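You operate a simulated robot arm through the tools that you are given. There is no shell and no other tool. Be economical: measure what you need, move in short steps, check, and stop when the job is done.

Carry out the task below with a simulated robot arm. There is one attempt and no reset: what you move stays moved.

JOB
Take the blue brush and leave it on top of the clear stacked cups on the side table. Then fetch the blue cloth and set it on the grid of the orange machine. Then fetch the job block labelled "JOB 57" from the side table and set it on the top of the bench. Then put two of the solenoid valves from the side table on the yellow square on the grey table. Then switch the coil tester switch on. Then take the yellow brush and leave it on the steel drip grid of the black machine. Keep to this order. Set down upright: blue brush, solenoid valve.

The check looks at the end state, three seconds after you hand in, the way a careful person would. Anything else that was tipped, shoved, dropped, spilled or broken makes it a failure. Flat cloth is picked up by pressing the open fingertips on it (5 to 10 N) and closing them slowly along it; thin cloth reads only 2 to 8 mm in the jaws.

ROBOT AND FRAMES
A 7-joint arm with a two-finger parallel gripper on a trunk, on a base that drives. Base frame: it is fixed to the floor where the robot stands at the start and does not move with it; the origin is under the middle of the robot, x ahead of it, y to its left, z up; the surface under the hand at the start is at about z = 90. Lengths are in cm, angles in degrees, forces in N, time in s.
With the tool pointing down near the work surface it reaches from about 52 to 96 cm from the robot's upright axis, wherever it stands. Its first joint turns from -166.0 to 166.0 degrees. Places, roughly: blue brush (10x4x4 cm) [50, 0, 40]; blue cloth (10x7x3 cm) [50, -20, 40]; coil tester switch [110, 20, 90]; grid of the orange machine (59x13x3 cm) [-440, -10, 110]; job block [125, 0, 100]; solenoid valve [100, 0, 100]; stacked cups (10x10x11 cm) [90, -10, 100]; steel drip grid of the black machi (49x18x3 cm) [-290, -10, 110]; top of the bench [260, 90, 90]; yellow brush (10x4x4 cm) [130, 40, 90]; yellow square on the grey table [-100, -220, 80]. Payload 3.91 kg.
The tool frame sits at the grasp point between the pads (the TCP): z along the fingers, y along the line on which they close. The tips reach 3 cm beyond it. The gripper opens to 11 cm. The fingers are 2 cm wide and 1 cm thick; the gripper's body (4.8 by 11.2 cm) begins 5.5 cm behind the TCP.
Orientation is told as [roll, pitch, yaw] about the base's x, y, z axes, in that order, counted from this pose: with the fingers straight down and closing along the base's y, the tool's x points along the base's -x, its y along +y and its z along -z.

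CONTROLS
- The arm moves only by the tool arm_command. Its argument "rows" is a list that holds one entry, the list of rows, each a list of 7 numbers: the turn, a rotation vector about the base's x, y, z in degrees, then the shift along the base's x, y, z in cm, then the closure, from 0 (fully open) to 1 (shut). In form: [[[ax, ay, az, dx, dy, dz, fingers], ...]]. A call has 1 to 12 rows; each row shifts and turns the commanded pose from where the row before left it. Each row takes 0.2 s and may step no farther than 5 cm and 8.6 degrees from the row before; otherwise, or with a gripper value out of range, the whole call is refused. Where a pose cannot be reached the arm comes as near as it can. A force on the tool above 40 N (or 10 N above the force at the start of the call, whichever is more), or a blocked arm, ends the call early, and 0.2 s more pass. Each finger travels about 7.2 cm/s and halts on what it meets, pressing with about 25 N; the grip force reading is that of the motor and also rises with nothing between the fingers. The clock runs only during rows and for 0.2 s after the last one: add rows that do not move to give the fingers time. The reply holds the time, the measured pose of the TCP, the force on the tool along the base axes, the opening and the grip force, in the units named above and with some noise, with the torque about the TCP (base axes, N m) and any sound that the robot's microphone picked up.
- Cameras (640 x 400 px; columns grow to the right, rows downward): "scene" is now at [25.85, 0.36, 143.26]; the picture's right is [-0.03, -1.00, 0.00], its down [-0.71, 0.02, -0.71] and it looks along [0.71, -0.02, -0.71] (base axes); focal length 253 px, centre (320, 200). "wrist" rides on the gripper at [7.2, 1.7, -10.3] in the tool frame; the picture's right is [-0.23, 0.97, 0.00], its down [-0.76, -0.18, -0.62] and it looks along [-0.61, -0.14, 0.78] (tool axes); focal length 222 px, centre (320, 200). There is no depth. A picture from a camera that has moved, and an enlarged one, comes with that camera's place and axes in the base frame and with its lens. The place of the scene camera against the robot may be out by one fixed shift of up to 1.8 cm in any direction.
- camera(camera): a new picture of that camera. No time passes.
- lift_body(by): slides the trunk up (or, below 0, down) by that many cm; the arm and the scene camera ride with it, the base frame stays. It gives what a move gives, with no picture.
- steer(legs): drives the robot by 1 to 6 legs, each [ahead, left, turn to the left] in cm, cm and degrees, along the robot's own axes; the way and the turn of a leg run together, so that a leg with both is an arc; at most 150 cm and 180 degrees a leg. The arm and the cameras ride along, it lands a little off, and it stops where it bumps. It gives what a move gives.
- turn_head(pan, tilt): turns the head with the scene camera to pan (to the left, within 86 degrees either way) and tilt (down, from -29 to 69), counted from straight ahead of the robot. It gives what a move gives.
- enlarge(camera, box): a new picture of the part [left, top, right, bottom] of that camera's present view, enlarged. No time passes.
- close_job(): hands the job in; it is judged then, once.

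Work in short steps. Places have to be worked out from the pictures, the camera data and where the tool is seen: move nearer, look again, correct. Check each grasp and each placing, and mend what went wrong. You have 196 turns and 174 pictures in all, those below and enlarged ones among them. Open the gripper and draw the arm clear of the work before you hand the job in, unless the task says otherwise.

The tools are called after "Call:" by a JSON object that holds its "name" and its "arguments". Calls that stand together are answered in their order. arm_command: Moves the arm, as the interface text tells. Its arguments: {"type":"object","properties":{"rows":{"type":"array","items":{"type":"array","items":{"type":"array","items":{"type":"number"}}}}},"required":["rows"]} The other tools are called the same way: lift_body (by) slides the trunk up or down; steer (legs) drives the base; turn_head (pan, tilt) turns the head that bears the scene camera; camera (camera) takes a picture; enlarge (camera, box) takes an enlarged picture of a part of a camera's view; close_job () hands the job in.

At the start:

```text
time_s: 0.0
ee_pos: [49.34, 3.14, 125.4]
tcp_rot: [0.0, 0.0, -0.1]
force: [-0.6, -0.2, 0.1]
moment: [-0.01, -0.03, 0.03]
width: 11.02
gripper_force: 0.1
trunk travel left (down, up): [-62.5, 5.7]
robot x, y, heading: [-0.02, -0.02, -0.0]
head pan, tilt: [-1.8, 44.9]
```

scene: 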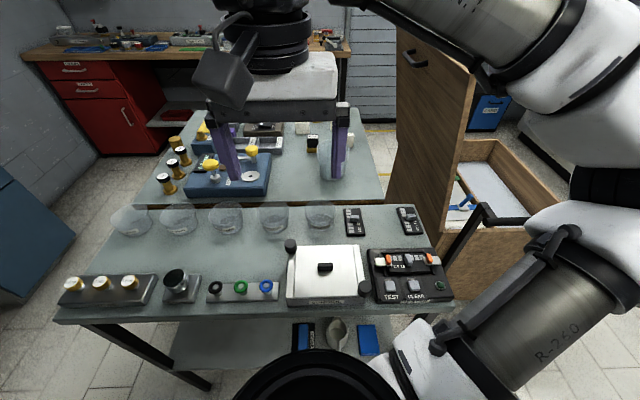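
wrist: 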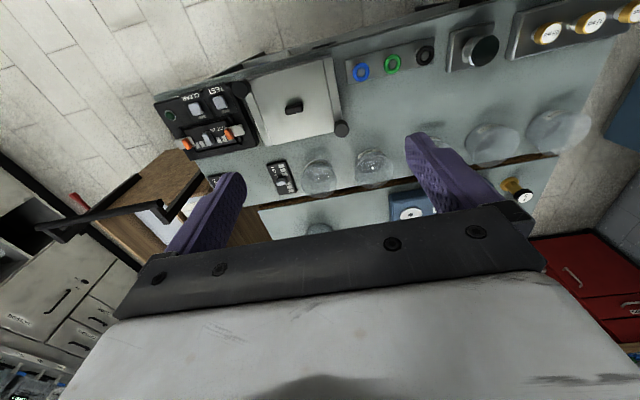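

I'll look closer at the scene's important parts first: the near table's lower shelf and the far table top.

Call:
{"name": "enlarge", "arguments": {"camera": "scene", "box": [110, 90, 460, 310]}}

Call:
{"name": "enlarge", "arguments": {"camera": "scene", "box": [200, 300, 440, 400]}}

```text
1.82 times, centred on (285, 200) of scene
camera zoom: at [25.85, 0.36, 143.26], right [-0.03, -1.0, 0.0], down [-0.71, 0.02, -0.71], along [0.71, -0.02, -0.71], focal length 460 px, centre (384, 200)
```

zoom: 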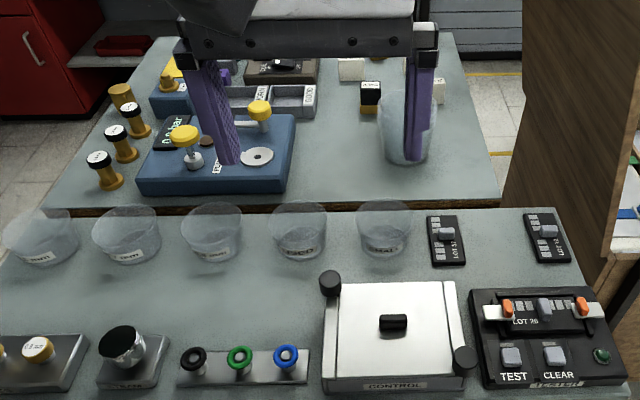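

```text
2.67 times, centred on (320, 350) of scene
camera zoom: at [25.85, 0.36, 143.26], right [-0.03, -1.0, 0.0], down [-0.71, 0.02, -0.71], along [0.71, -0.02, -0.71], focal length 675 px, centre (320, -200)
```

zoom: 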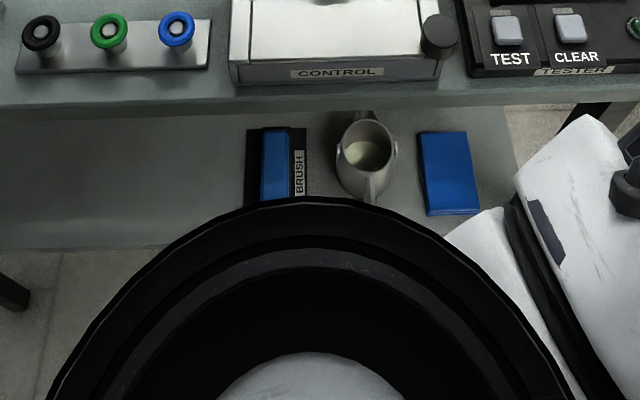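

The brush and cloth are on the low shelf under the near table's top, so I'll back away and lower the trunk to reach in from the front with a tilted tool.

Call:
{"name": "steer", "arguments": {"legs": [[-50, 0, 0]]}}

Call:
{"name": "lift_body", "arguments": {"by": -45}}

Call:
{"name": "turn_head", "arguments": {"pan": 0, "tilt": 35}}

Call:
{"name": "camera", "arguments": {"camera": "scene"}}

Call:
{"name": "camera", "arguments": {"camera": "wrist"}}

```text
time_s: 2.0
ee_pos: [24.45, 2.93, 125.27]
tcp_rot: [0.0, 0.0, -0.1]
force: [0.2, -0.3, -0.4]
moment: [-0.02, 0.04, -0.04]
width: 10.98
gripper_force: 0.0
trunk travel left (down, up): [-62.5, 5.7]
robot x, y, heading: [-25.17, 0.07, -0.2]
head pan, tilt: [-1.8, 44.9]
stopped in leg 1: the robot was blocked; the commanded pose is now the measured one
```

```text
refused: -45 is not a number from -40 to 40
```

```text
time_s: 2.7
ee_pos: [24.2, 2.93, 125.34]
tcp_rot: [-0.2, -0.2, 0.0]
force: [0.5, 0.7, 0.1]
moment: [0.01, 0.01, 0.05]
width: 11.02
gripper_force: 0.0
trunk travel left (down, up): [-62.5, 5.7]
robot x, y, heading: [-24.93, 0.12, -0.1]
head pan, tilt: [0.0, 35.0]
```

```text
169 pictures are left
camera scene: at [1.46, 0.57, 144.71], right [0.0, -1.0, 0.0], down [-0.57, 0.0, -0.82], along [0.82, 0.0, -0.57], focal length 253 px, centre (320, 200)
```

scene: 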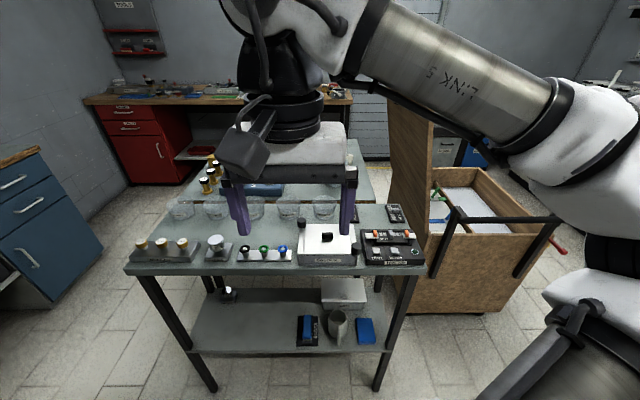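

```text
168 pictures are left
camera wrist: at [16.85, 4.84, 135.72], right [0.23, 0.97, 0.0], down [0.76, -0.18, 0.63], along [0.61, -0.14, -0.78], focal length 222 px, centre (320, 200)
```

wrist: 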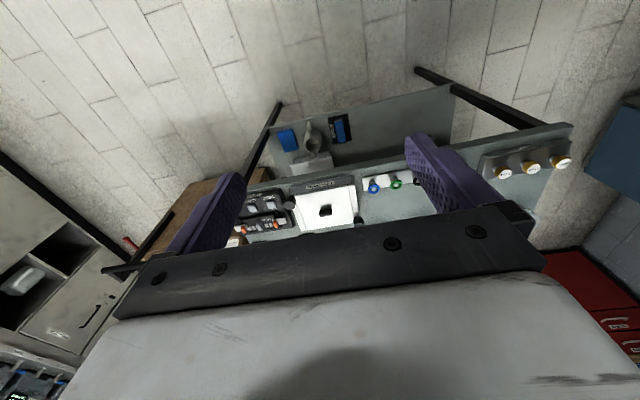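

The robot bumped something behind. I'll look left and right to see what surrounds it.

Call:
{"name": "turn_head", "arguments": {"pan": 86, "tilt": 30}}

Call:
{"name": "camera", "arguments": {"camera": "scene"}}

Call:
{"name": "turn_head", "arguments": {"pan": -86, "tilt": 30}}

Call:
{"name": "camera", "arguments": {"camera": "scene"}}

```text
time_s: 4.3
ee_pos: [24.22, 3.11, 125.49]
tcp_rot: [-0.1, -0.2, -0.1]
force: [-0.2, 0.4, -0.1]
moment: [-0.01, 0.01, 0.01]
width: 11.0
gripper_force: 0.1
trunk travel left (down, up): [-62.5, 5.7]
robot x, y, heading: [-25.4, 0.18, -0.4]
head pan, tilt: [85.9, 30.0]
```

```text
167 pictures are left
camera scene: at [-6.71, 9.62, 145.5], right [1.0, -0.07, 0.0], down [-0.04, -0.5, -0.87], along [0.06, 0.86, -0.5], focal length 253 px, centre (320, 200)
```

scene: 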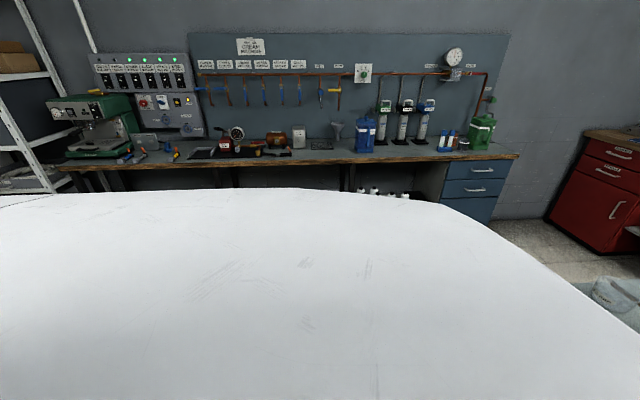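

```text
time_s: 6.9
ee_pos: [24.01, 2.92, 125.38]
tcp_rot: [-0.1, -0.1, -0.1]
force: [0.2, 0.1, -0.1]
moment: [0.0, 0.02, -0.03]
width: 11.01
gripper_force: 0.2
trunk travel left (down, up): [-62.5, 5.7]
robot x, y, heading: [-24.99, 0.22, -0.3]
head pan, tilt: [-85.9, 30.0]
```

```text
166 pictures are left
camera scene: at [-6.76, -8.43, 145.51], right [-1.0, -0.07, 0.0], down [-0.03, 0.5, -0.87], along [0.06, -0.86, -0.5], focal length 253 px, centre (320, 200)
```

scene: 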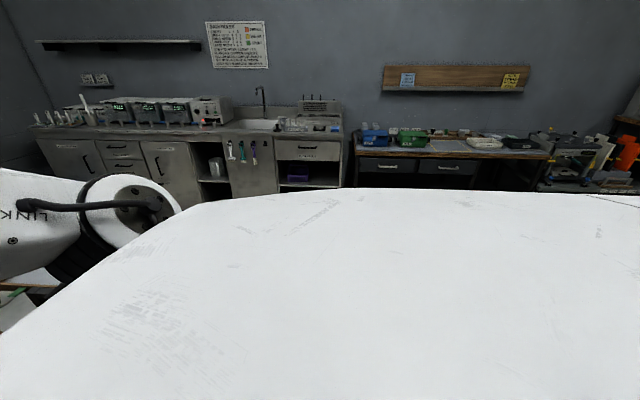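

The room walls are far to both sides, so the obstacle is right behind me. I'll move forward a bit and turn left to see it.

Call:
{"name": "steer", "arguments": {"legs": [[12, 0, 0], [0, 0, 60]]}}

Call:
{"name": "turn_head", "arguments": {"pan": 80, "tilt": 30}}

Call:
{"name": "camera", "arguments": {"camera": "scene"}}

```text
time_s: 10.8
ee_pos: [10.25, 43.61, 125.39]
tcp_rot: [-0.1, -0.2, 58.3]
force: [-0.3, -0.4, 0.1]
moment: [0.0, -0.03, -0.02]
width: 11.0
gripper_force: 0.0
trunk travel left (down, up): [-62.5, 5.7]
robot x, y, heading: [-12.84, -0.16, 58.4]
head pan, tilt: [-85.9, 30.0]
```

```text
time_s: 13.3
ee_pos: [10.28, 43.55, 125.44]
tcp_rot: [-0.1, -0.2, 58.4]
force: [0.3, 0.5, -0.7]
moment: [0.01, 0.0, 0.01]
width: 11.01
gripper_force: 0.0
trunk travel left (down, up): [-62.5, 5.7]
robot x, y, heading: [-13.15, 0.34, 58.4]
head pan, tilt: [80.0, 30.0]
```

```text
165 pictures are left
camera scene: at [-10.04, 21.08, 145.51], right [0.67, 0.75, 0.0], down [0.37, -0.33, -0.87], along [-0.65, 0.58, -0.5], focal length 253 px, centre (320, 200)
```

scene: 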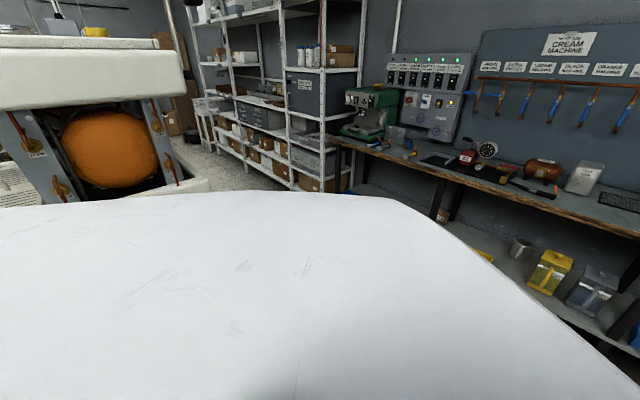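

A large white machine stands behind the start. I'll turn more to see it face on.

Call:
{"name": "steer", "arguments": {"legs": [[0, 0, 60]]}}

Call:
{"name": "turn_head", "arguments": {"pan": 60, "tilt": 30}}

Call:
{"name": "camera", "arguments": {"camera": "scene"}}

Call:
{"name": "turn_head", "arguments": {"pan": 0, "tilt": 30}}

Call:
{"name": "camera", "arguments": {"camera": "scene"}}

```text
time_s: 16.4
ee_pos: [-39.03, 41.85, 125.43]
tcp_rot: [-0.1, -0.1, 118.2]
force: [0.6, 0.4, 0.1]
moment: [0.03, 0.02, 0.03]
width: 10.99
gripper_force: 0.0
trunk travel left (down, up): [-62.5, 5.7]
robot x, y, heading: [-13.12, -0.08, 118.1]
head pan, tilt: [80.0, 30.0]
```

```text
time_s: 17.2
ee_pos: [-38.97, 41.9, 125.38]
tcp_rot: [0.0, -0.2, 118.1]
force: [0.2, -0.2, 0.5]
moment: [-0.02, -0.02, 0.01]
width: 10.99
gripper_force: 0.0
trunk travel left (down, up): [-62.5, 5.7]
robot x, y, heading: [-13.31, 0.07, 118.1]
head pan, tilt: [60.0, 30.0]
```

```text
164 pictures are left
camera scene: at [-29.3, 15.88, 145.5], right [0.03, 1.0, 0.0], down [0.5, -0.02, -0.87], along [-0.87, 0.03, -0.5], focal length 253 px, centre (320, 200)
```

scene: 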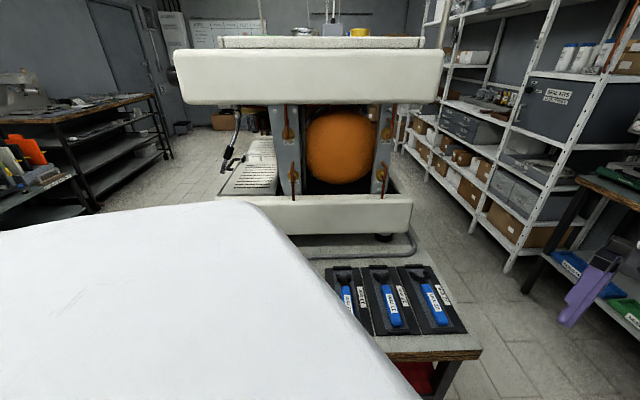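

```text
time_s: 18.6
ee_pos: [-38.96, 41.92, 125.33]
tcp_rot: [-0.1, -0.1, 118.1]
force: [0.0, 1.1, 0.1]
moment: [0.01, 0.0, -0.03]
width: 11.02
gripper_force: 0.0
trunk travel left (down, up): [-62.5, 5.7]
robot x, y, heading: [-13.15, 0.24, 117.9]
head pan, tilt: [0.0, 30.0]
```

```text
163 pictures are left
camera scene: at [-24.53, 23.56, 145.51], right [0.88, 0.47, 0.0], down [0.24, -0.44, -0.87], along [-0.41, 0.76, -0.5], focal length 253 px, centre (320, 200)
```

scene: 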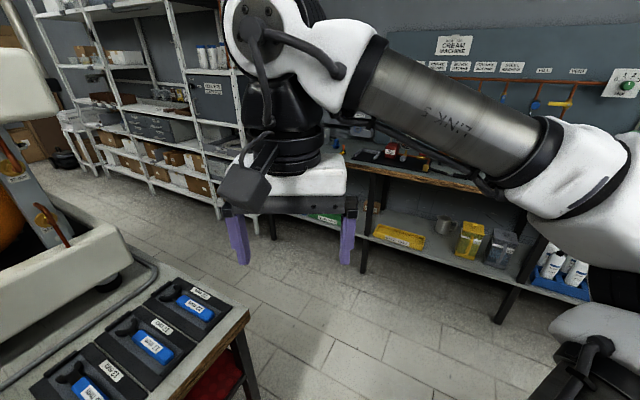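

I now have the map: machines line up behind me along -x, with an aisle on their -y side. I'll turn back to face the near table, stand at x≈-22, and lower the trunk.

Call:
{"name": "steer", "arguments": {"legs": [[0, 0, -118], [-9, 0, 0]]}}

Call:
{"name": "lift_body", "arguments": {"by": -40}}

Call:
{"name": "turn_head", "arguments": {"pan": 0, "tilt": 35}}

Call:
{"name": "camera", "arguments": {"camera": "scene"}}

Call:
{"name": "camera", "arguments": {"camera": "wrist"}}

```text
time_s: 24.6
ee_pos: [27.02, 4.59, 125.46]
tcp_rot: [-0.1, -0.2, 2.1]
force: [-1.4, -0.3, 0.4]
moment: [0.02, -0.06, -0.04]
width: 11.0
gripper_force: 0.0
trunk travel left (down, up): [-62.5, 5.7]
robot x, y, heading: [-22.08, -0.5, 2.0]
head pan, tilt: [0.0, 30.0]
```

```text
time_s: 28.5
ee_pos: [27.13, 4.46, 85.5]
tcp_rot: [-0.1, -0.3, 2.0]
force: [0.2, 0.1, 0.0]
moment: [0.02, -0.03, 0.05]
width: 11.01
gripper_force: 0.0
trunk travel left (down, up): [-22.5, 45.7]
robot x, y, heading: [-21.41, -0.39, 2.0]
head pan, tilt: [0.0, 30.0]
```

```text
time_s: 29.1
ee_pos: [27.19, 4.39, 85.34]
tcp_rot: [-0.2, -0.2, 2.0]
force: [0.2, 0.2, -1.2]
moment: [0.0, 0.0, -0.05]
width: 11.0
gripper_force: 0.0
trunk travel left (down, up): [-22.5, 45.7]
robot x, y, heading: [-21.87, -0.44, 1.9]
head pan, tilt: [0.0, 35.0]
```

```text
162 pictures are left
camera scene: at [4.56, 1.16, 104.73], right [0.03, -1.0, 0.0], down [-0.57, -0.02, -0.82], along [0.82, 0.03, -0.57], focal length 253 px, centre (320, 200)
```

scene: 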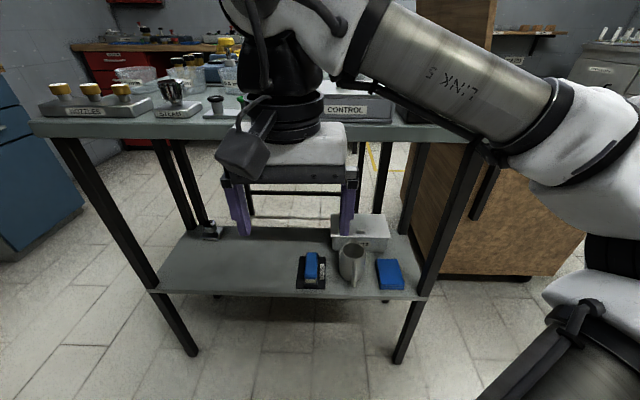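

```text
161 pictures are left
camera wrist: at [19.77, 6.0, 95.74], right [0.19, 0.98, 0.0], down [0.77, -0.15, 0.63], along [0.61, -0.12, -0.78], focal length 222 px, centre (320, 200)
```

wrist: 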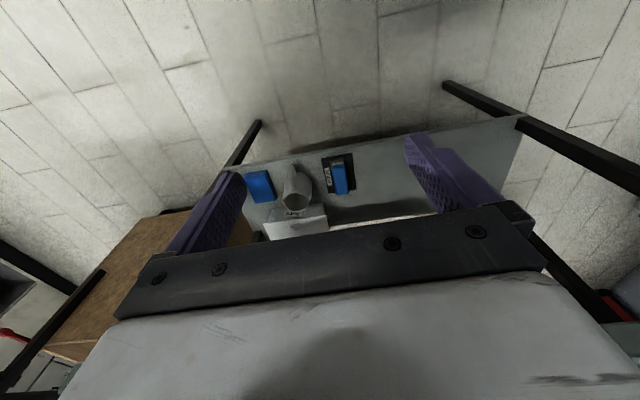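

Estimates: brush near (56, 5.5, 41), shelf front edge x≈50, table-top edge x≈45. I'll tilt the tool 45° forward and lower it in front of the shelf.

Call:
{"name": "arm_command", "arguments": {"rows": [[[0, -7.5, -0.5, 1, 0.1, -4.5, 0], [0, -7.5, -0.5, 1, 0.1, -4.5, 0], [0, -7.5, -0.5, 1, 0.1, -4.5, 0], [0, -7.5, -0.5, 1, 0.1, -4.5, 0], [0, -7.5, 0, 1, 0.1, -4.5, 0], [0, -7.5, 0, 1, 0.1, -4.5, 0], [0, 0, 0, 1, 0, -3, 0], [0, 0, 0, 0, 0, 0, 0]]]}}

Call:
{"name": "camera", "arguments": {"camera": "wrist"}}

Call:
{"name": "camera", "arguments": {"camera": "scene"}}

```text
time_s: 30.9
ee_pos: [43.25, 7.84, 59.78]
tcp_rot: [-0.6, -45.3, 0.2]
force: [-0.2, -0.2, -0.8]
moment: [0.0, 0.01, 0.0]
width: 11.0
gripper_force: 0.0
out of reach, approached as far as the arm can: row 4, 5, 6
trunk travel left (down, up): [-22.5, 45.7]
robot x, y, heading: [-22.46, -0.15, 2.1]
head pan, tilt: [0.0, 35.0]
```

```text
160 pictures are left
camera wrist: at [30.81, 9.56, 61.92], right [0.17, 0.97, 0.15], down [0.09, -0.17, 0.98], along [0.98, -0.15, -0.12], focal length 222 px, centre (320, 200)
```

wrist: 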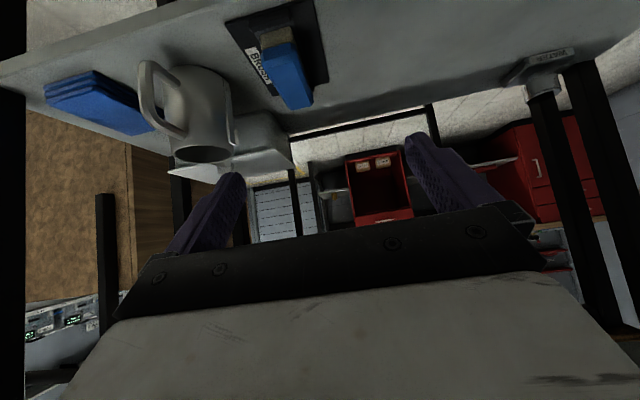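

```text
159 pictures are left
camera scene: at [4.56, 1.16, 104.72], right [0.03, -1.0, 0.0], down [-0.57, -0.02, -0.82], along [0.82, 0.03, -0.57], focal length 253 px, centre (320, 200)
```

scene: 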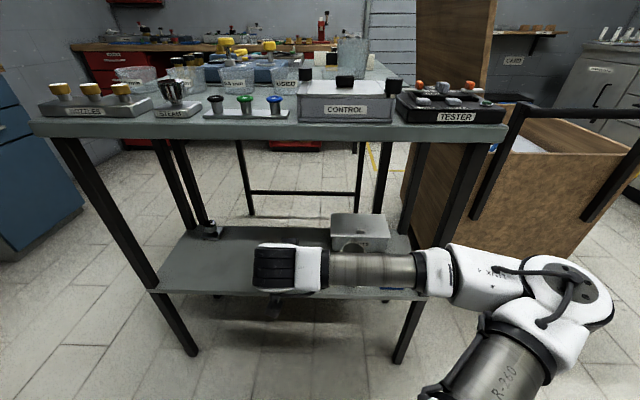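

Enlarge to see the brush's exact shape.

Call:
{"name": "enlarge", "arguments": {"camera": "wrist", "box": [190, 0, 350, 120]}}

```text
3.33 times, centred on (270, 60) of wrist
camera zoom: at [30.81, 9.56, 61.92], right [0.17, 0.97, 0.15], down [0.09, -0.17, 0.98], along [0.98, -0.15, -0.12], focal length 740 px, centre (487, 667)
```

zoom: 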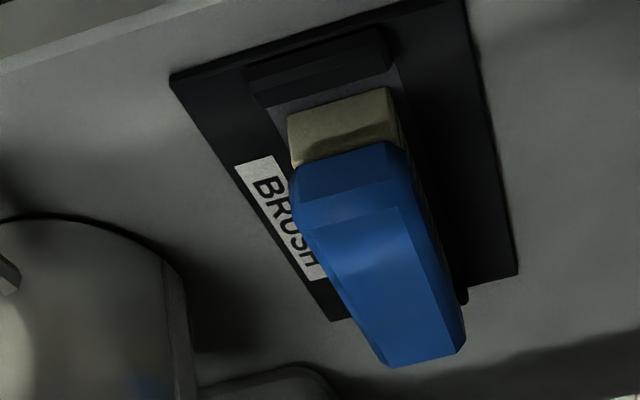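

Brush: blue back up, bristles down, centre about (55.5, 5.3), top z≈44.5. I'll part-close to ~8 cm to clear the mug and approach along the tool axis, pausing short to check.

Call:
{"name": "arm_command", "arguments": {"rows": [[[0, 0, 0, 1, -1.2, -2, 0.27], [0, 0, 0, 2, -1.3, -2, 0.27], [0, 0, 0, 2, 0, -3, 0.27], [0, 0, 0, 1.5, 0, -2, 0.27], [0, 0, 0, 0, 0, 0, 0.27]]]}}

Call:
{"name": "camera", "arguments": {"camera": "wrist"}}

```text
time_s: 32.1
ee_pos: [49.34, 5.3, 50.99]
tcp_rot: [-0.6, -45.2, 0.1]
force: [0.4, 1.1, 0.3]
moment: [0.02, -0.01, -0.02]
width: 8.02
gripper_force: 0.0
trunk travel left (down, up): [-22.5, 45.7]
robot x, y, heading: [-21.8, -0.25, 1.9]
head pan, tilt: [0.0, 35.0]
```

```text
157 pictures are left
camera wrist: at [36.85, 7.14, 53.06], right [0.17, 0.97, 0.15], down [0.09, -0.17, 0.98], along [0.98, -0.15, -0.12], focal length 222 px, centre (320, 200)
```

wrist: 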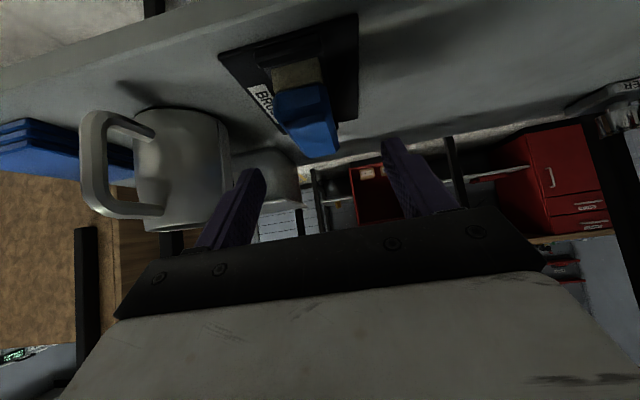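

I'll enlarge the brush to triangulate its height against the earlier view.

Call:
{"name": "enlarge", "arguments": {"camera": "wrist", "box": [200, 0, 380, 170]}}

```text
2.35 times, centred on (290, 85) of wrist
camera zoom: at [36.85, 7.14, 53.06], right [0.17, 0.97, 0.15], down [0.09, -0.17, 0.98], along [0.98, -0.15, -0.12], focal length 523 px, centre (391, 471)
```

zoom: 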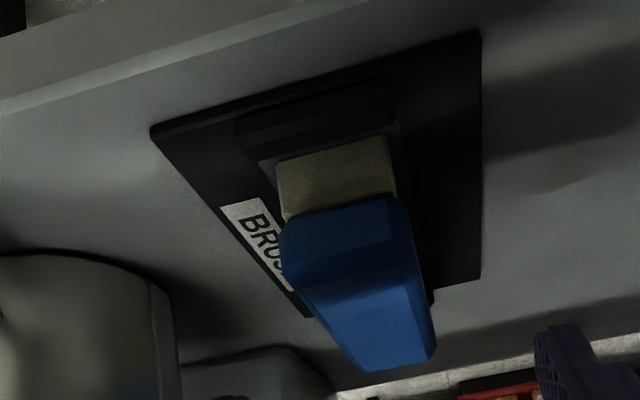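

Triangulated: brush centre ≈(53.2, 5.4), top z≈46, pad z≈42.3. I'll move to TCP (52.5, 5.4, 45.3) and then close.

Call:
{"name": "arm_command", "arguments": {"rows": [[[0, 0, 0, 1, 0.1, -2, 0.27], [0, 0, 0, 1.1, 0, -2, 0.27], [0, 0, 0, 1.1, 0, -1.7, 0.27], [0, 0, 0, 0, 0, 0, 0.27]]]}}

Call:
{"name": "camera", "arguments": {"camera": "wrist"}}

```text
time_s: 33.1
ee_pos: [52.42, 5.4, 45.18]
tcp_rot: [-0.6, -45.2, 0.1]
force: [-0.8, -0.5, 0.0]
moment: [0.01, -0.02, 0.0]
width: 8.04
gripper_force: 0.1
trunk travel left (down, up): [-22.5, 45.7]
robot x, y, heading: [-21.68, -0.5, 2.1]
head pan, tilt: [0.0, 35.0]
```

```text
155 pictures are left
camera wrist: at [39.97, 7.24, 47.35], right [0.17, 0.97, 0.15], down [0.09, -0.17, 0.98], along [0.98, -0.15, -0.12], focal length 222 px, centre (320, 200)
```

wrist: 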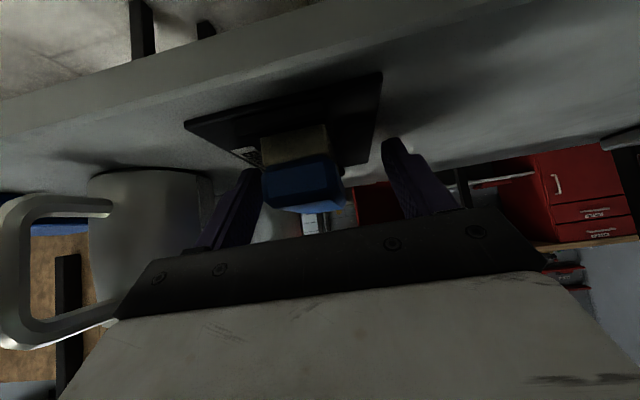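

The brush is between the fingers. Closing.

Call:
{"name": "arm_command", "arguments": {"rows": [[[0, 0, 0, 0, 0, 0, 0.45], [0, 0, 0, 0, 0, 0, 0.6], [0, 0, 0, 0, 0, 0, 0.8], [0, 0, 0, 0, 0, 0, 1], [0, 0, 0, 0, 0, 0, 1]]]}}

Call:
{"name": "camera", "arguments": {"camera": "wrist"}}

```text
time_s: 34.0
ee_pos: [52.43, 5.77, 45.25]
tcp_rot: [-0.2, -45.1, 0.1]
force: [-0.4, 0.1, 0.4]
moment: [-0.02, 0.0, 0.0]
width: 3.56
gripper_force: 19.9
trunk travel left (down, up): [-22.5, 45.7]
robot x, y, heading: [-22.23, -0.4, 2.0]
head pan, tilt: [0.0, 35.0]
stopped in row 4: the force on the tool passed its limit at 45 N (the readings are from after the stop); the commanded pose is now the measured one
```

```text
154 pictures are left
camera wrist: at [39.93, 7.52, 47.43], right [0.16, 0.97, 0.16], down [0.1, -0.18, 0.98], along [0.98, -0.14, -0.12], focal length 222 px, centre (320, 200)
```

wrist: 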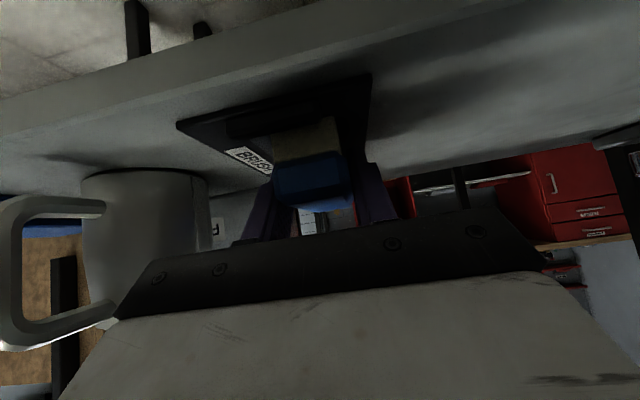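

Brush is gripped (3.56 cm). Lift straight up off its pad and look.

Call:
{"name": "arm_command", "arguments": {"rows": [[[0, 0, 0, 0, 0, 1, 1], [0, 0, 0, 0, 0, 2, 1], [0, 0, 0, 0, 0, 3, 1], [0, 0, 0, -3, 0, 2, 1], [0, 0, 0, -4, 0, 1, 1], [0, 0, 0, -4, 0, 0, 1], [0, 0, 0, 0, 0, 0, 1]]]}}

Call:
{"name": "camera", "arguments": {"camera": "wrist"}}

Call:
{"name": "camera", "arguments": {"camera": "scene"}}

```text
time_s: 35.6
ee_pos: [43.12, 6.17, 54.13]
tcp_rot: [-0.2, -45.2, 0.2]
force: [-0.5, 0.6, -0.8]
moment: [0.01, 0.03, 0.02]
width: 3.56
gripper_force: 25.0
out of reach, approached as far as the arm can: row 6
trunk travel left (down, up): [-22.5, 45.7]
robot x, y, heading: [-22.04, -0.42, 2.1]
head pan, tilt: [0.0, 35.0]
```

```text
153 pictures are left
camera wrist: at [30.75, 8.05, 56.21], right [0.16, 0.97, 0.16], down [0.09, -0.18, 0.98], along [0.98, -0.14, -0.12], focal length 222 px, centre (320, 200)
```

wrist: 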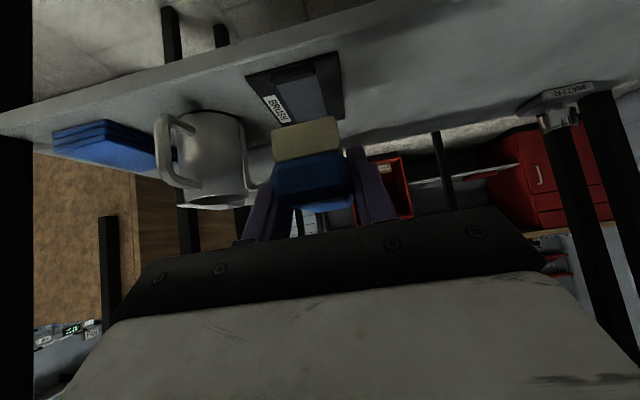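

```text
152 pictures are left
camera scene: at [4.58, 1.22, 104.72], right [0.03, -1.0, 0.0], down [-0.57, -0.02, -0.82], along [0.82, 0.03, -0.57], focal length 253 px, centre (320, 200)
```

scene: 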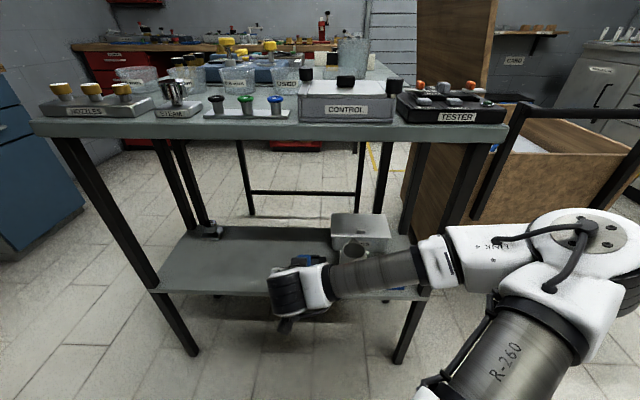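

Brush is held level. Since I can't back up more, I'll swing the arm left about the robot's axis so the hand clears the table before raising.

Call:
{"name": "arm_command", "arguments": {"rows": [[[0, 0, 4.2, -0.66, 4.75, 0, 1], [0, 0, 4.2, -1.0, 4.7, 0, 1], [0, 0, 4.2, -1.35, 4.6, 0, 1], [0, 0, 4.2, -1.68, 4.5, 0, 1], [0, 0, 4.2, -2.01, 4.36, 0, 1], [0, 0, 4.2, -2.32, 4.2, 0, 1], [0, 0, 4.2, -2.62, 4.03, 0, 1], [0, 0, 4.2, -2.91, 3.81, 0, 1], [0, 0, 4.2, -3.18, 3.6, 0, 1], [0, 0, 4.2, -3.43, 3.35, 0, 1], [0, 0, 0, 0, 0, 0, 1]]]}}

Call:
{"name": "camera", "arguments": {"camera": "scene"}}

```text
time_s: 38.0
ee_pos: [21.68, 47.99, 53.85]
tcp_rot: [-0.3, -45.2, 42.2]
force: [0.1, 0.2, 0.3]
moment: [0.0, 0.01, -0.01]
width: 3.57
gripper_force: 25.2
trunk travel left (down, up): [-22.5, 45.7]
robot x, y, heading: [-21.9, -0.19, 1.6]
head pan, tilt: [0.0, 35.0]
```

```text
151 pictures are left
camera scene: at [4.58, 1.23, 104.73], right [0.03, -1.0, 0.0], down [-0.57, -0.02, -0.82], along [0.82, 0.03, -0.57], focal length 253 px, centre (320, 200)
```

scene: 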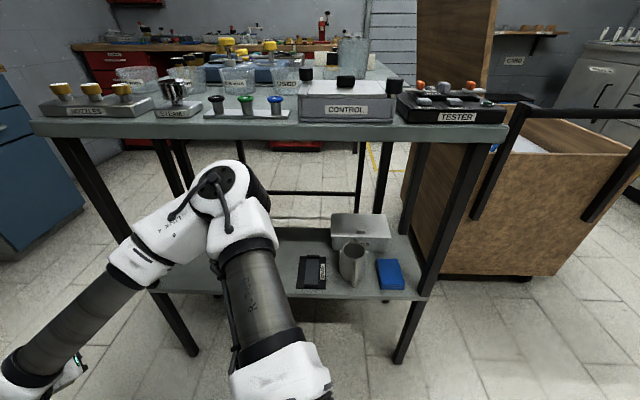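

The elbow sits just in front of the table-top edge, so I'll swing about 42° more before raising the trunk.

Call:
{"name": "arm_command", "arguments": {"rows": [[[0, 0, 4.2, -3.7, 3.1, 0, 1], [0, 0, 4.2, -3.8, 2.8, 0, 1], [0, 0, 4.2, -4.1, 2.5, 0, 1], [0, 0, 4.2, -4.2, 2.2, 0, 1], [0, 0, 4.2, -4.4, 1.8, 0, 1], [0, 0, 4.2, -4.5, 1.6, 0, 1], [0, 0, 4.2, -4.6, 1.2, 0, 1], [0, 0, 4.2, -4.7, 0.9, 0, 1], [0, 0, 4.2, -4.7, 0.5, 0, 1], [0, 0, 4.2, -4.8, 0.2, 0, 1], [0, 0, 0, 0, 0, 0, 1]]]}}

Call:
{"name": "camera", "arguments": {"camera": "scene"}}

```text
time_s: 40.4
ee_pos: [-21.81, 65.05, 54.48]
tcp_rot: [-0.3, -45.2, 84.2]
force: [0.2, -0.5, -0.9]
moment: [0.0, 0.0, 0.0]
width: 3.58
gripper_force: 24.9
trunk travel left (down, up): [-22.5, 45.7]
robot x, y, heading: [-22.1, 0.0, 1.9]
head pan, tilt: [0.0, 35.0]
```

```text
150 pictures are left
camera scene: at [4.57, 1.23, 104.73], right [0.03, -1.0, 0.0], down [-0.57, -0.02, -0.82], along [0.82, 0.03, -0.57], focal length 253 px, centre (320, 200)
```

scene: 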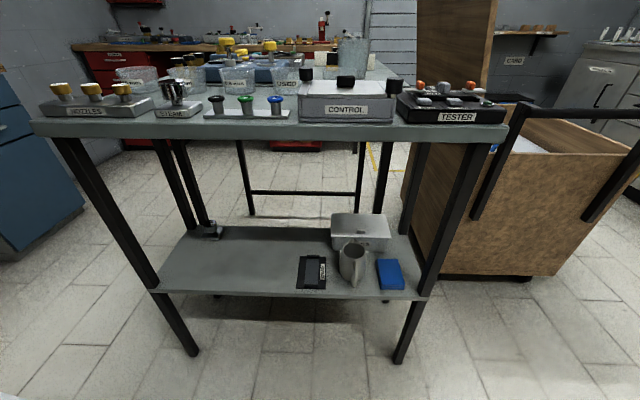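

Arm clear. Raise the trunk back up and view the stacked cups.

Call:
{"name": "lift_body", "arguments": {"by": 40}}

Call:
{"name": "turn_head", "arguments": {"pan": 0, "tilt": 40}}

Call:
{"name": "camera", "arguments": {"camera": "scene"}}

Call:
{"name": "enlarge", "arguments": {"camera": "scene", "box": [160, 100, 420, 262]}}

```text
time_s: 44.3
ee_pos: [-21.76, 65.12, 94.33]
tcp_rot: [-0.2, -45.2, 84.3]
force: [0.4, 1.3, 0.3]
moment: [-0.02, 0.04, 0.0]
width: 3.57
gripper_force: 25.2
trunk travel left (down, up): [-62.5, 5.7]
robot x, y, heading: [-22.19, -0.18, 1.8]
head pan, tilt: [0.0, 35.0]
```

```text
time_s: 44.9
ee_pos: [-21.78, 65.06, 94.4]
tcp_rot: [-0.3, -45.2, 84.2]
force: [-0.1, 0.4, -0.4]
moment: [-0.01, 0.0, 0.05]
width: 3.57
gripper_force: 24.6
trunk travel left (down, up): [-62.5, 5.7]
robot x, y, heading: [-22.1, -0.57, 2.2]
head pan, tilt: [0.0, 40.0]
```

```text
149 pictures are left
camera scene: at [4.27, 1.22, 143.97], right [0.03, -1.0, 0.0], down [-0.64, -0.02, -0.77], along [0.77, 0.03, -0.64], focal length 253 px, centre (320, 200)
```

scene: 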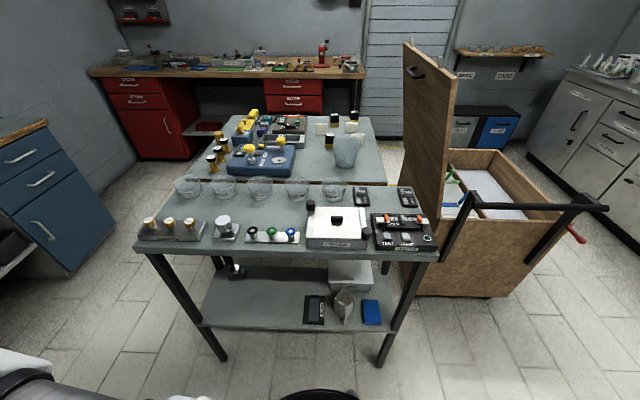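

```text
2.46 times, centred on (290, 181) of scene
camera zoom: at [4.27, 1.22, 143.97], right [0.03, -1.0, 0.0], down [-0.64, -0.02, -0.77], along [0.77, 0.03, -0.64], focal length 623 px, centre (394, 247)
```

zoom: 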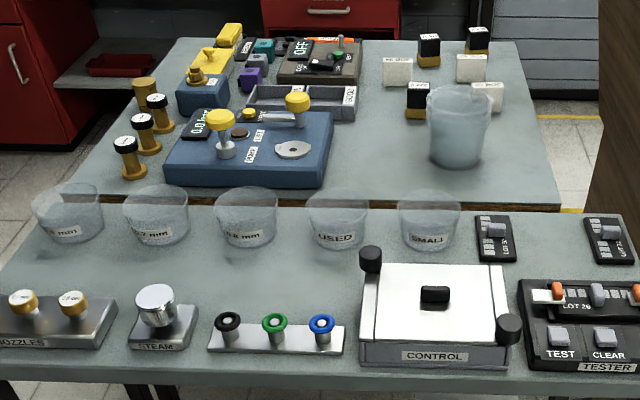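

Cup stack at about (92, -5.5), rim z≈101. I'll raise the hand while swinging it back over the tables at a safe height.

Call:
{"name": "arm_command", "arguments": {"rows": [[[0, 0, 0, 0, 0, 4.5, 1], [0, 0, 0, 0, 0, 4.5, 1], [0, 0, 0, 0, 0, 4.5, 1], [0, 0, 0, 0, 0, 4.5, 1], [0, 0, 0, 0, 0, 4.5, 1], [0, 0, 0, 0, 0, 4.5, 1], [0, 0, 0, 0, 0, 4.5, 1], [0, 0, 0, 0, 0, 0, 1]]]}}

Call:
{"name": "arm_command", "arguments": {"rows": [[[0, 0, -4.2, 4.8, -0.2, 0, 1], [0, 0, -4.2, 4.7, -0.5, 0, 1], [0, 0, -4.2, 4.7, -0.9, 0, 1], [0, 0, -4.2, 4.6, -1.2, 0, 1], [0, 0, -4.2, 4.5, -1.6, 0, 1], [0, 0, -4.2, 4.4, -1.8, 0, 1], [0, 0, -4.2, 4.2, -2.2, 0, 1], [0, 0, -4.2, 4.1, -2.5, 0, 1], [0, 0, -4.2, 3.8, -2.8, 0, 1], [0, 0, -4.2, 3.7, -3.1, 0, 1], [0, 0, 0, 0, 0, 0, 1]]]}}

Call:
{"name": "camera", "arguments": {"camera": "scene"}}

```text
time_s: 46.9
ee_pos: [-19.81, 66.79, 121.06]
tcp_rot: [0.6, -40.6, 82.2]
force: [1.2, -1.1, -0.5]
moment: [-0.03, -0.01, 0.02]
width: 3.56
gripper_force: 25.7
trunk travel left (down, up): [-62.5, 5.7]
robot x, y, heading: [-21.89, -0.28, 2.1]
head pan, tilt: [0.0, 40.0]
stopped in row 8: the arm was blocked; the commanded pose is now the measured one
```

```text
time_s: 49.3
ee_pos: [23.11, 49.65, 121.16]
tcp_rot: [0.5, -41.0, 40.6]
force: [-0.3, 0.0, -0.7]
moment: [0.02, 0.02, -0.01]
width: 3.56
gripper_force: 25.4
trunk travel left (down, up): [-62.5, 5.7]
robot x, y, heading: [-22.24, -0.13, 2.2]
head pan, tilt: [0.0, 40.0]
```

```text
147 pictures are left
camera scene: at [4.25, 1.26, 143.97], right [0.03, -1.0, 0.0], down [-0.64, -0.02, -0.77], along [0.77, 0.03, -0.64], focal length 253 px, centre (320, 200)
```

scene: 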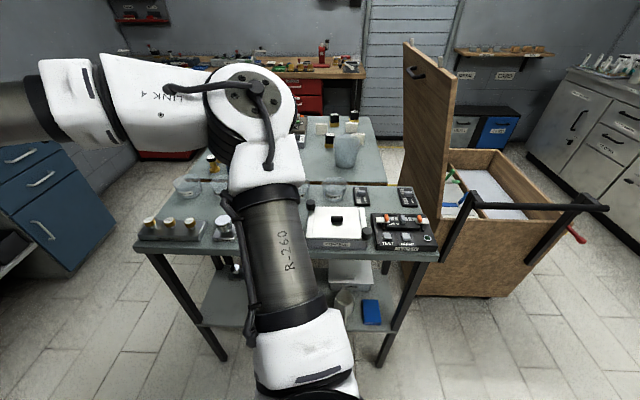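

I'll drive ahead 20 cm and continue swinging the arm to the front, still high above everything.

Call:
{"name": "steer", "arguments": {"legs": [[20, 0, 0]]}}

Call:
{"name": "arm_command", "arguments": {"rows": [[[0, 0, -4.2, 3.43, -3.35, 0, 1], [0, 0, -4.2, 3.18, -3.6, 0, 1], [0, 0, -4.2, 2.91, -3.81, 0, 1], [0, 0, -4.2, 2.62, -4.03, 0, 1], [0, 0, -4.2, 2.32, -4.2, 0, 1], [0, 0, -4.2, 2.01, -4.36, 0, 1], [0, 0, -4.2, 1.68, -4.5, 0, 1], [0, 0, -4.2, 1.35, -4.6, 0, 1], [0, 0, -4.2, 1.0, -4.7, 0, 1], [0, 0, -2.8, 0.66, -4.75, 0, 1], [0, 0, 0, 0, 0, 0, 1]]]}}

Call:
{"name": "camera", "arguments": {"camera": "scene"}}

Call:
{"name": "camera", "arguments": {"camera": "wrist"}}

```text
time_s: 51.0
ee_pos: [43.76, 50.52, 121.18]
tcp_rot: [0.6, -40.9, 40.4]
force: [0.6, -0.4, -0.9]
moment: [0.02, 0.02, 0.0]
width: 3.59
gripper_force: 25.1
trunk travel left (down, up): [-62.5, 5.7]
robot x, y, heading: [-1.21, 0.27, 2.5]
head pan, tilt: [0.0, 40.0]
```

```text
time_s: 53.4
ee_pos: [65.12, 8.4, 121.22]
tcp_rot: [0.5, -41.0, 0.0]
force: [0.1, -0.2, -0.9]
moment: [-0.01, 0.01, 0.0]
width: 3.57
gripper_force: 24.8
trunk travel left (down, up): [-62.5, 5.7]
robot x, y, heading: [-1.56, 0.39, 2.3]
head pan, tilt: [0.0, 40.0]
```

```text
146 pictures are left
camera scene: at [24.94, 2.09, 143.97], right [0.04, -1.0, 0.0], down [-0.64, -0.02, -0.77], along [0.77, 0.03, -0.64], focal length 253 px, centre (320, 200)
```

scene: 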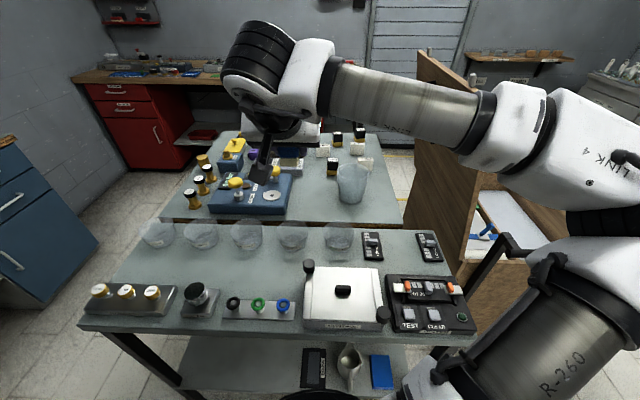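

```text
145 pictures are left
camera wrist: at [52.75, 10.16, 124.33], right [0.17, 0.97, 0.16], down [0.17, -0.18, 0.97], along [0.97, -0.13, -0.19], focal length 222 px, centre (320, 200)
```

wrist: 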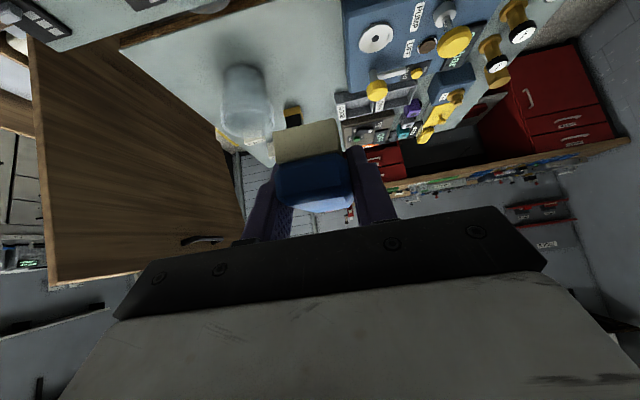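

Call:
{"name": "enlarge", "arguments": {"camera": "wrist", "box": [180, 40, 320, 160]}}

Call:
{"name": "enlarge", "arguments": {"camera": "scene", "box": [310, 140, 390, 220]}}

```text
3.33 times, centred on (250, 100) of wrist
camera zoom: at [52.75, 10.16, 124.33], right [0.17, 0.97, 0.16], down [0.17, -0.18, 0.97], along [0.97, -0.13, -0.19], focal length 740 px, centre (553, 533)
```

zoom: 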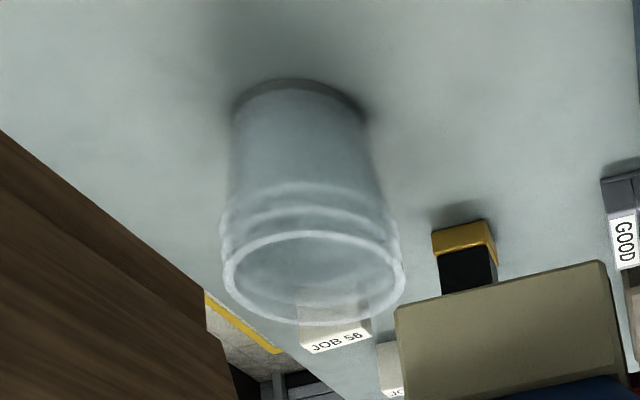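

```text
5.00 times, centred on (350, 180) of scene
camera zoom: at [24.94, 2.09, 143.97], right [0.04, -1.0, 0.0], down [-0.64, -0.02, -0.77], along [0.77, 0.03, -0.64], focal length 1265 px, centre (170, 300)
```

zoom: 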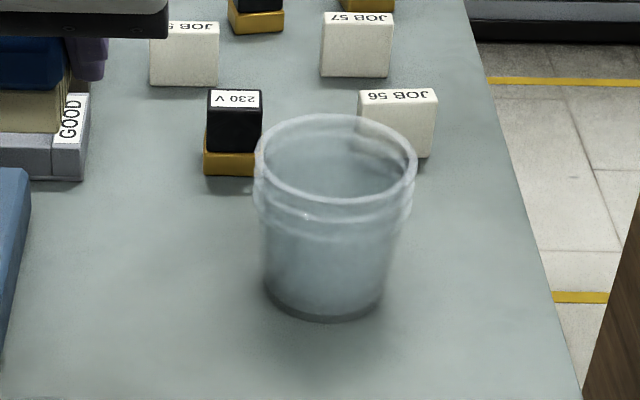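

The rim is an open 10 cm circle, so the brush must be centred well. I'll measure where the brush sits relative to the TCP.

Call:
{"name": "enlarge", "arguments": {"camera": "wrist", "box": [230, 100, 410, 230]}}

Call:
{"name": "turn_head", "arguments": {"pan": 0, "tilt": 25}}

Call:
{"name": "camera", "arguments": {"camera": "scene"}}

```text
3.08 times, centred on (320, 165) of wrist
camera zoom: at [52.75, 10.16, 124.33], right [0.17, 0.97, 0.16], down [0.17, -0.18, 0.97], along [0.97, -0.13, -0.19], focal length 684 px, centre (320, 308)
```

zoom: 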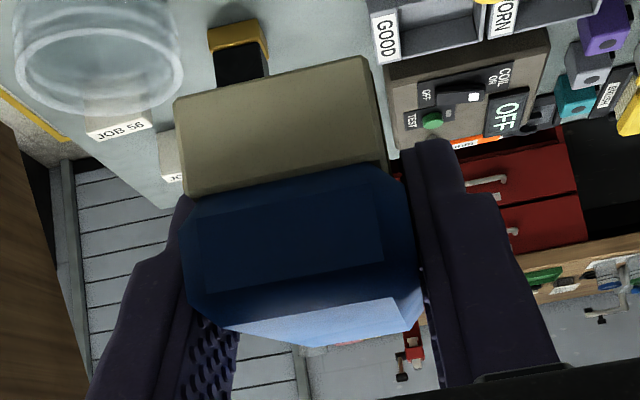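

```text
time_s: 54.1
ee_pos: [65.14, 8.59, 121.32]
tcp_rot: [0.5, -41.1, -0.1]
force: [-0.2, 0.4, -0.1]
moment: [0.01, 0.02, -0.03]
width: 3.55
gripper_force: 25.1
trunk travel left (down, up): [-62.5, 5.7]
robot x, y, heading: [-1.19, 0.46, 2.1]
head pan, tilt: [0.0, 25.0]
```

```text
141 pictures are left
camera scene: at [25.64, 2.07, 146.29], right [0.04, -1.0, 0.0], down [-0.42, -0.02, -0.91], along [0.91, 0.03, -0.42], focal length 253 px, centre (320, 200)
```

scene: 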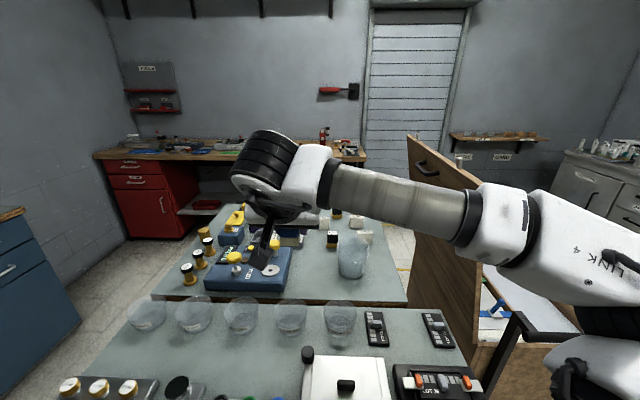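

Brush extends from about 2 cm behind to 8 cm ahead of the TCP, bristle bottom ≈3.4 cm below it. I'll hover over the cup, restoring the 45° tilt so the brush is level, and look again.

Call:
{"name": "arm_command", "arguments": {"rows": [[[0, -0.8, 0, 3.2, -2, 0, 1], [0, -0.8, 0, 3.2, -2, -1, 1], [0, -0.8, 0, 3.2, -2, -2, 1], [0, -0.8, 0, 3.2, -2, -2, 1], [0, -0.8, 0, 3.2, -2, -2, 1], [0, 0, 0, 3, -2, -2, 1], [0, 0, 0, 0, 0, 0, 1]]]}}

Call:
{"name": "camera", "arguments": {"camera": "scene"}}

Call:
{"name": "camera", "arguments": {"camera": "wrist"}}

```text
time_s: 55.7
ee_pos: [83.97, -3.37, 112.4]
tcp_rot: [0.6, -45.0, 0.0]
force: [-1.2, 0.0, -1.6]
moment: [0.01, 0.02, -0.04]
width: 3.55
gripper_force: 24.6
trunk travel left (down, up): [-62.5, 5.7]
robot x, y, heading: [-1.64, 0.35, 2.4]
head pan, tilt: [0.0, 25.0]
```

```text
140 pictures are left
camera scene: at [25.61, 2.07, 146.31], right [0.04, -1.0, 0.0], down [-0.42, -0.02, -0.91], along [0.91, 0.03, -0.42], focal length 253 px, centre (320, 200)
```

scene: 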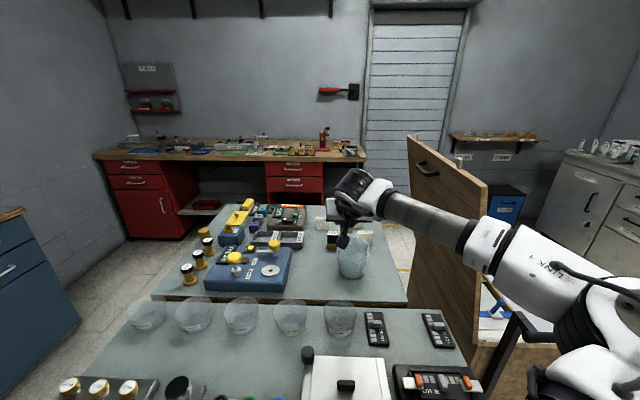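

```text
139 pictures are left
camera wrist: at [71.41, -1.73, 114.57], right [0.15, 0.97, 0.17], down [0.1, -0.18, 0.98], along [0.98, -0.13, -0.12], focal length 222 px, centre (320, 200)
```

wrist: 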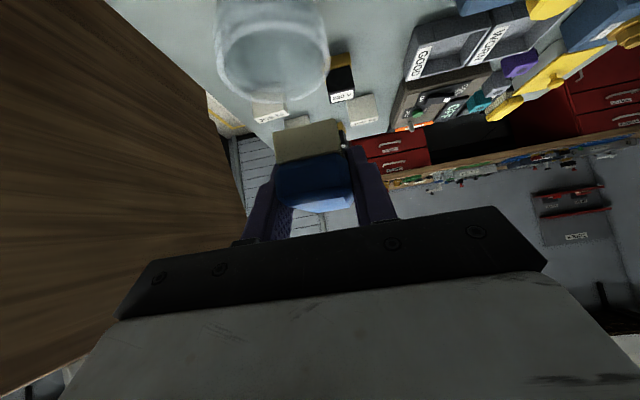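

Call:
{"name": "enlarge", "arguments": {"camera": "wrist", "box": [200, 0, 360, 160]}}

Call:
{"name": "enlarge", "arguments": {"camera": "scene", "box": [310, 190, 410, 290]}}

```text
2.50 times, centred on (280, 80) of wrist
camera zoom: at [71.41, -1.73, 114.57], right [0.15, 0.97, 0.17], down [0.1, -0.18, 0.98], along [0.98, -0.13, -0.12], focal length 555 px, centre (420, 500)
```

zoom: 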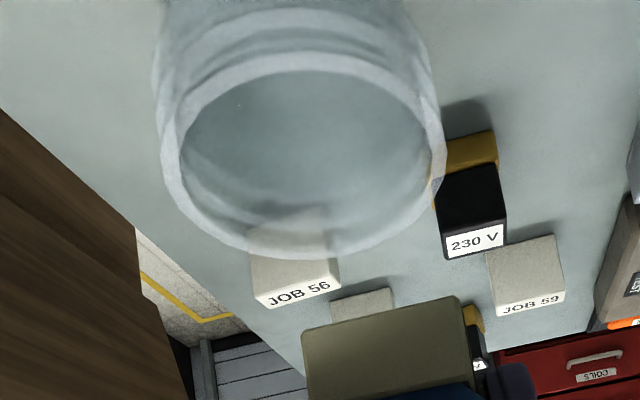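

```text
4.00 times, centred on (360, 240) of scene
camera zoom: at [25.61, 2.07, 146.31], right [0.04, -1.0, 0.0], down [-0.42, -0.02, -0.91], along [0.91, 0.03, -0.42], focal length 1012 px, centre (160, 40)
```

zoom: 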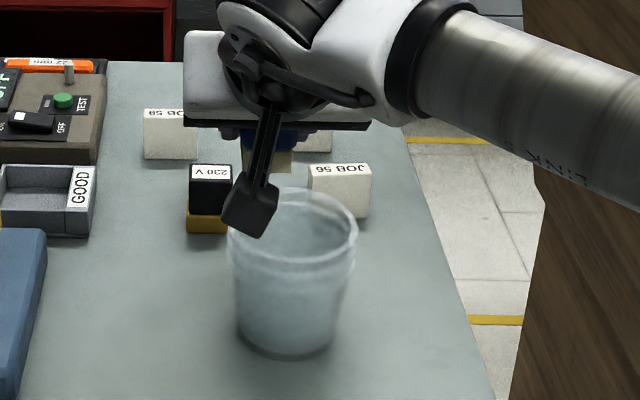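

Cup rim triangulates to (88, -5.9), z≈100.5. I'll go to TCP (84.9, -3.9) and down to z≈105.3, then look before touching.

Call:
{"name": "arm_command", "arguments": {"rows": [[[0, 0, 0, 0.9, -0.5, -2, 1], [0, 0, 0, 0, 0, -2.5, 1], [0, 0, 0, 0, 0, -2.5, 1], [0, 0, 0, 0, 0, 0, 1]]]}}

Call:
{"name": "enlarge", "arguments": {"camera": "wrist", "box": [180, 0, 400, 200]}}

Call:
{"name": "enlarge", "arguments": {"camera": "scene", "box": [310, 190, 410, 290]}}

```text
time_s: 56.7
ee_pos: [84.7, -3.99, 105.33]
tcp_rot: [0.6, -45.0, -0.1]
force: [0.5, 0.1, -0.6]
moment: [0.02, 0.0, 0.0]
width: 3.55
gripper_force: 24.9
trunk travel left (down, up): [-62.5, 5.7]
robot x, y, heading: [-1.37, 0.88, 2.0]
head pan, tilt: [0.0, 25.0]
```

```text
2.00 times, centred on (290, 100) of wrist
camera zoom: at [72.25, -2.21, 107.43], right [0.15, 0.97, 0.17], down [0.1, -0.18, 0.98], along [0.98, -0.13, -0.12], focal length 444 px, centre (380, 400)
```

zoom: 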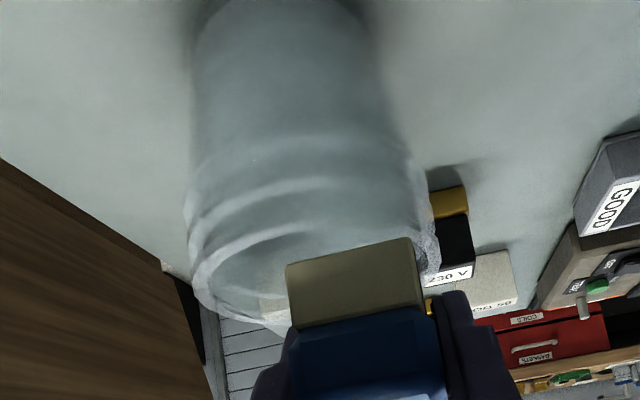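

```text
4.00 times, centred on (360, 240) of scene
camera zoom: at [25.63, 2.07, 146.3], right [0.04, -1.0, 0.0], down [-0.42, -0.02, -0.91], along [0.91, 0.03, -0.42], focal length 1012 px, centre (160, 40)
```

zoom: 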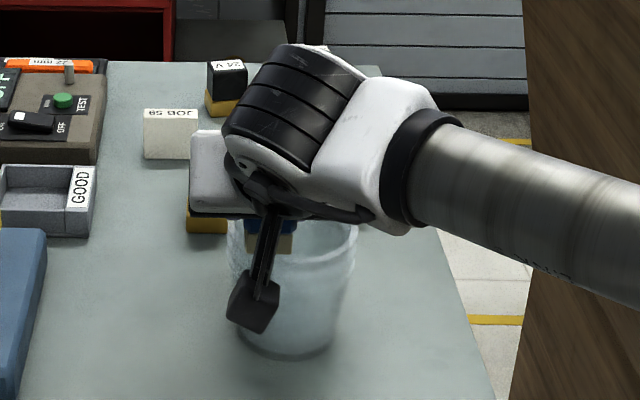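

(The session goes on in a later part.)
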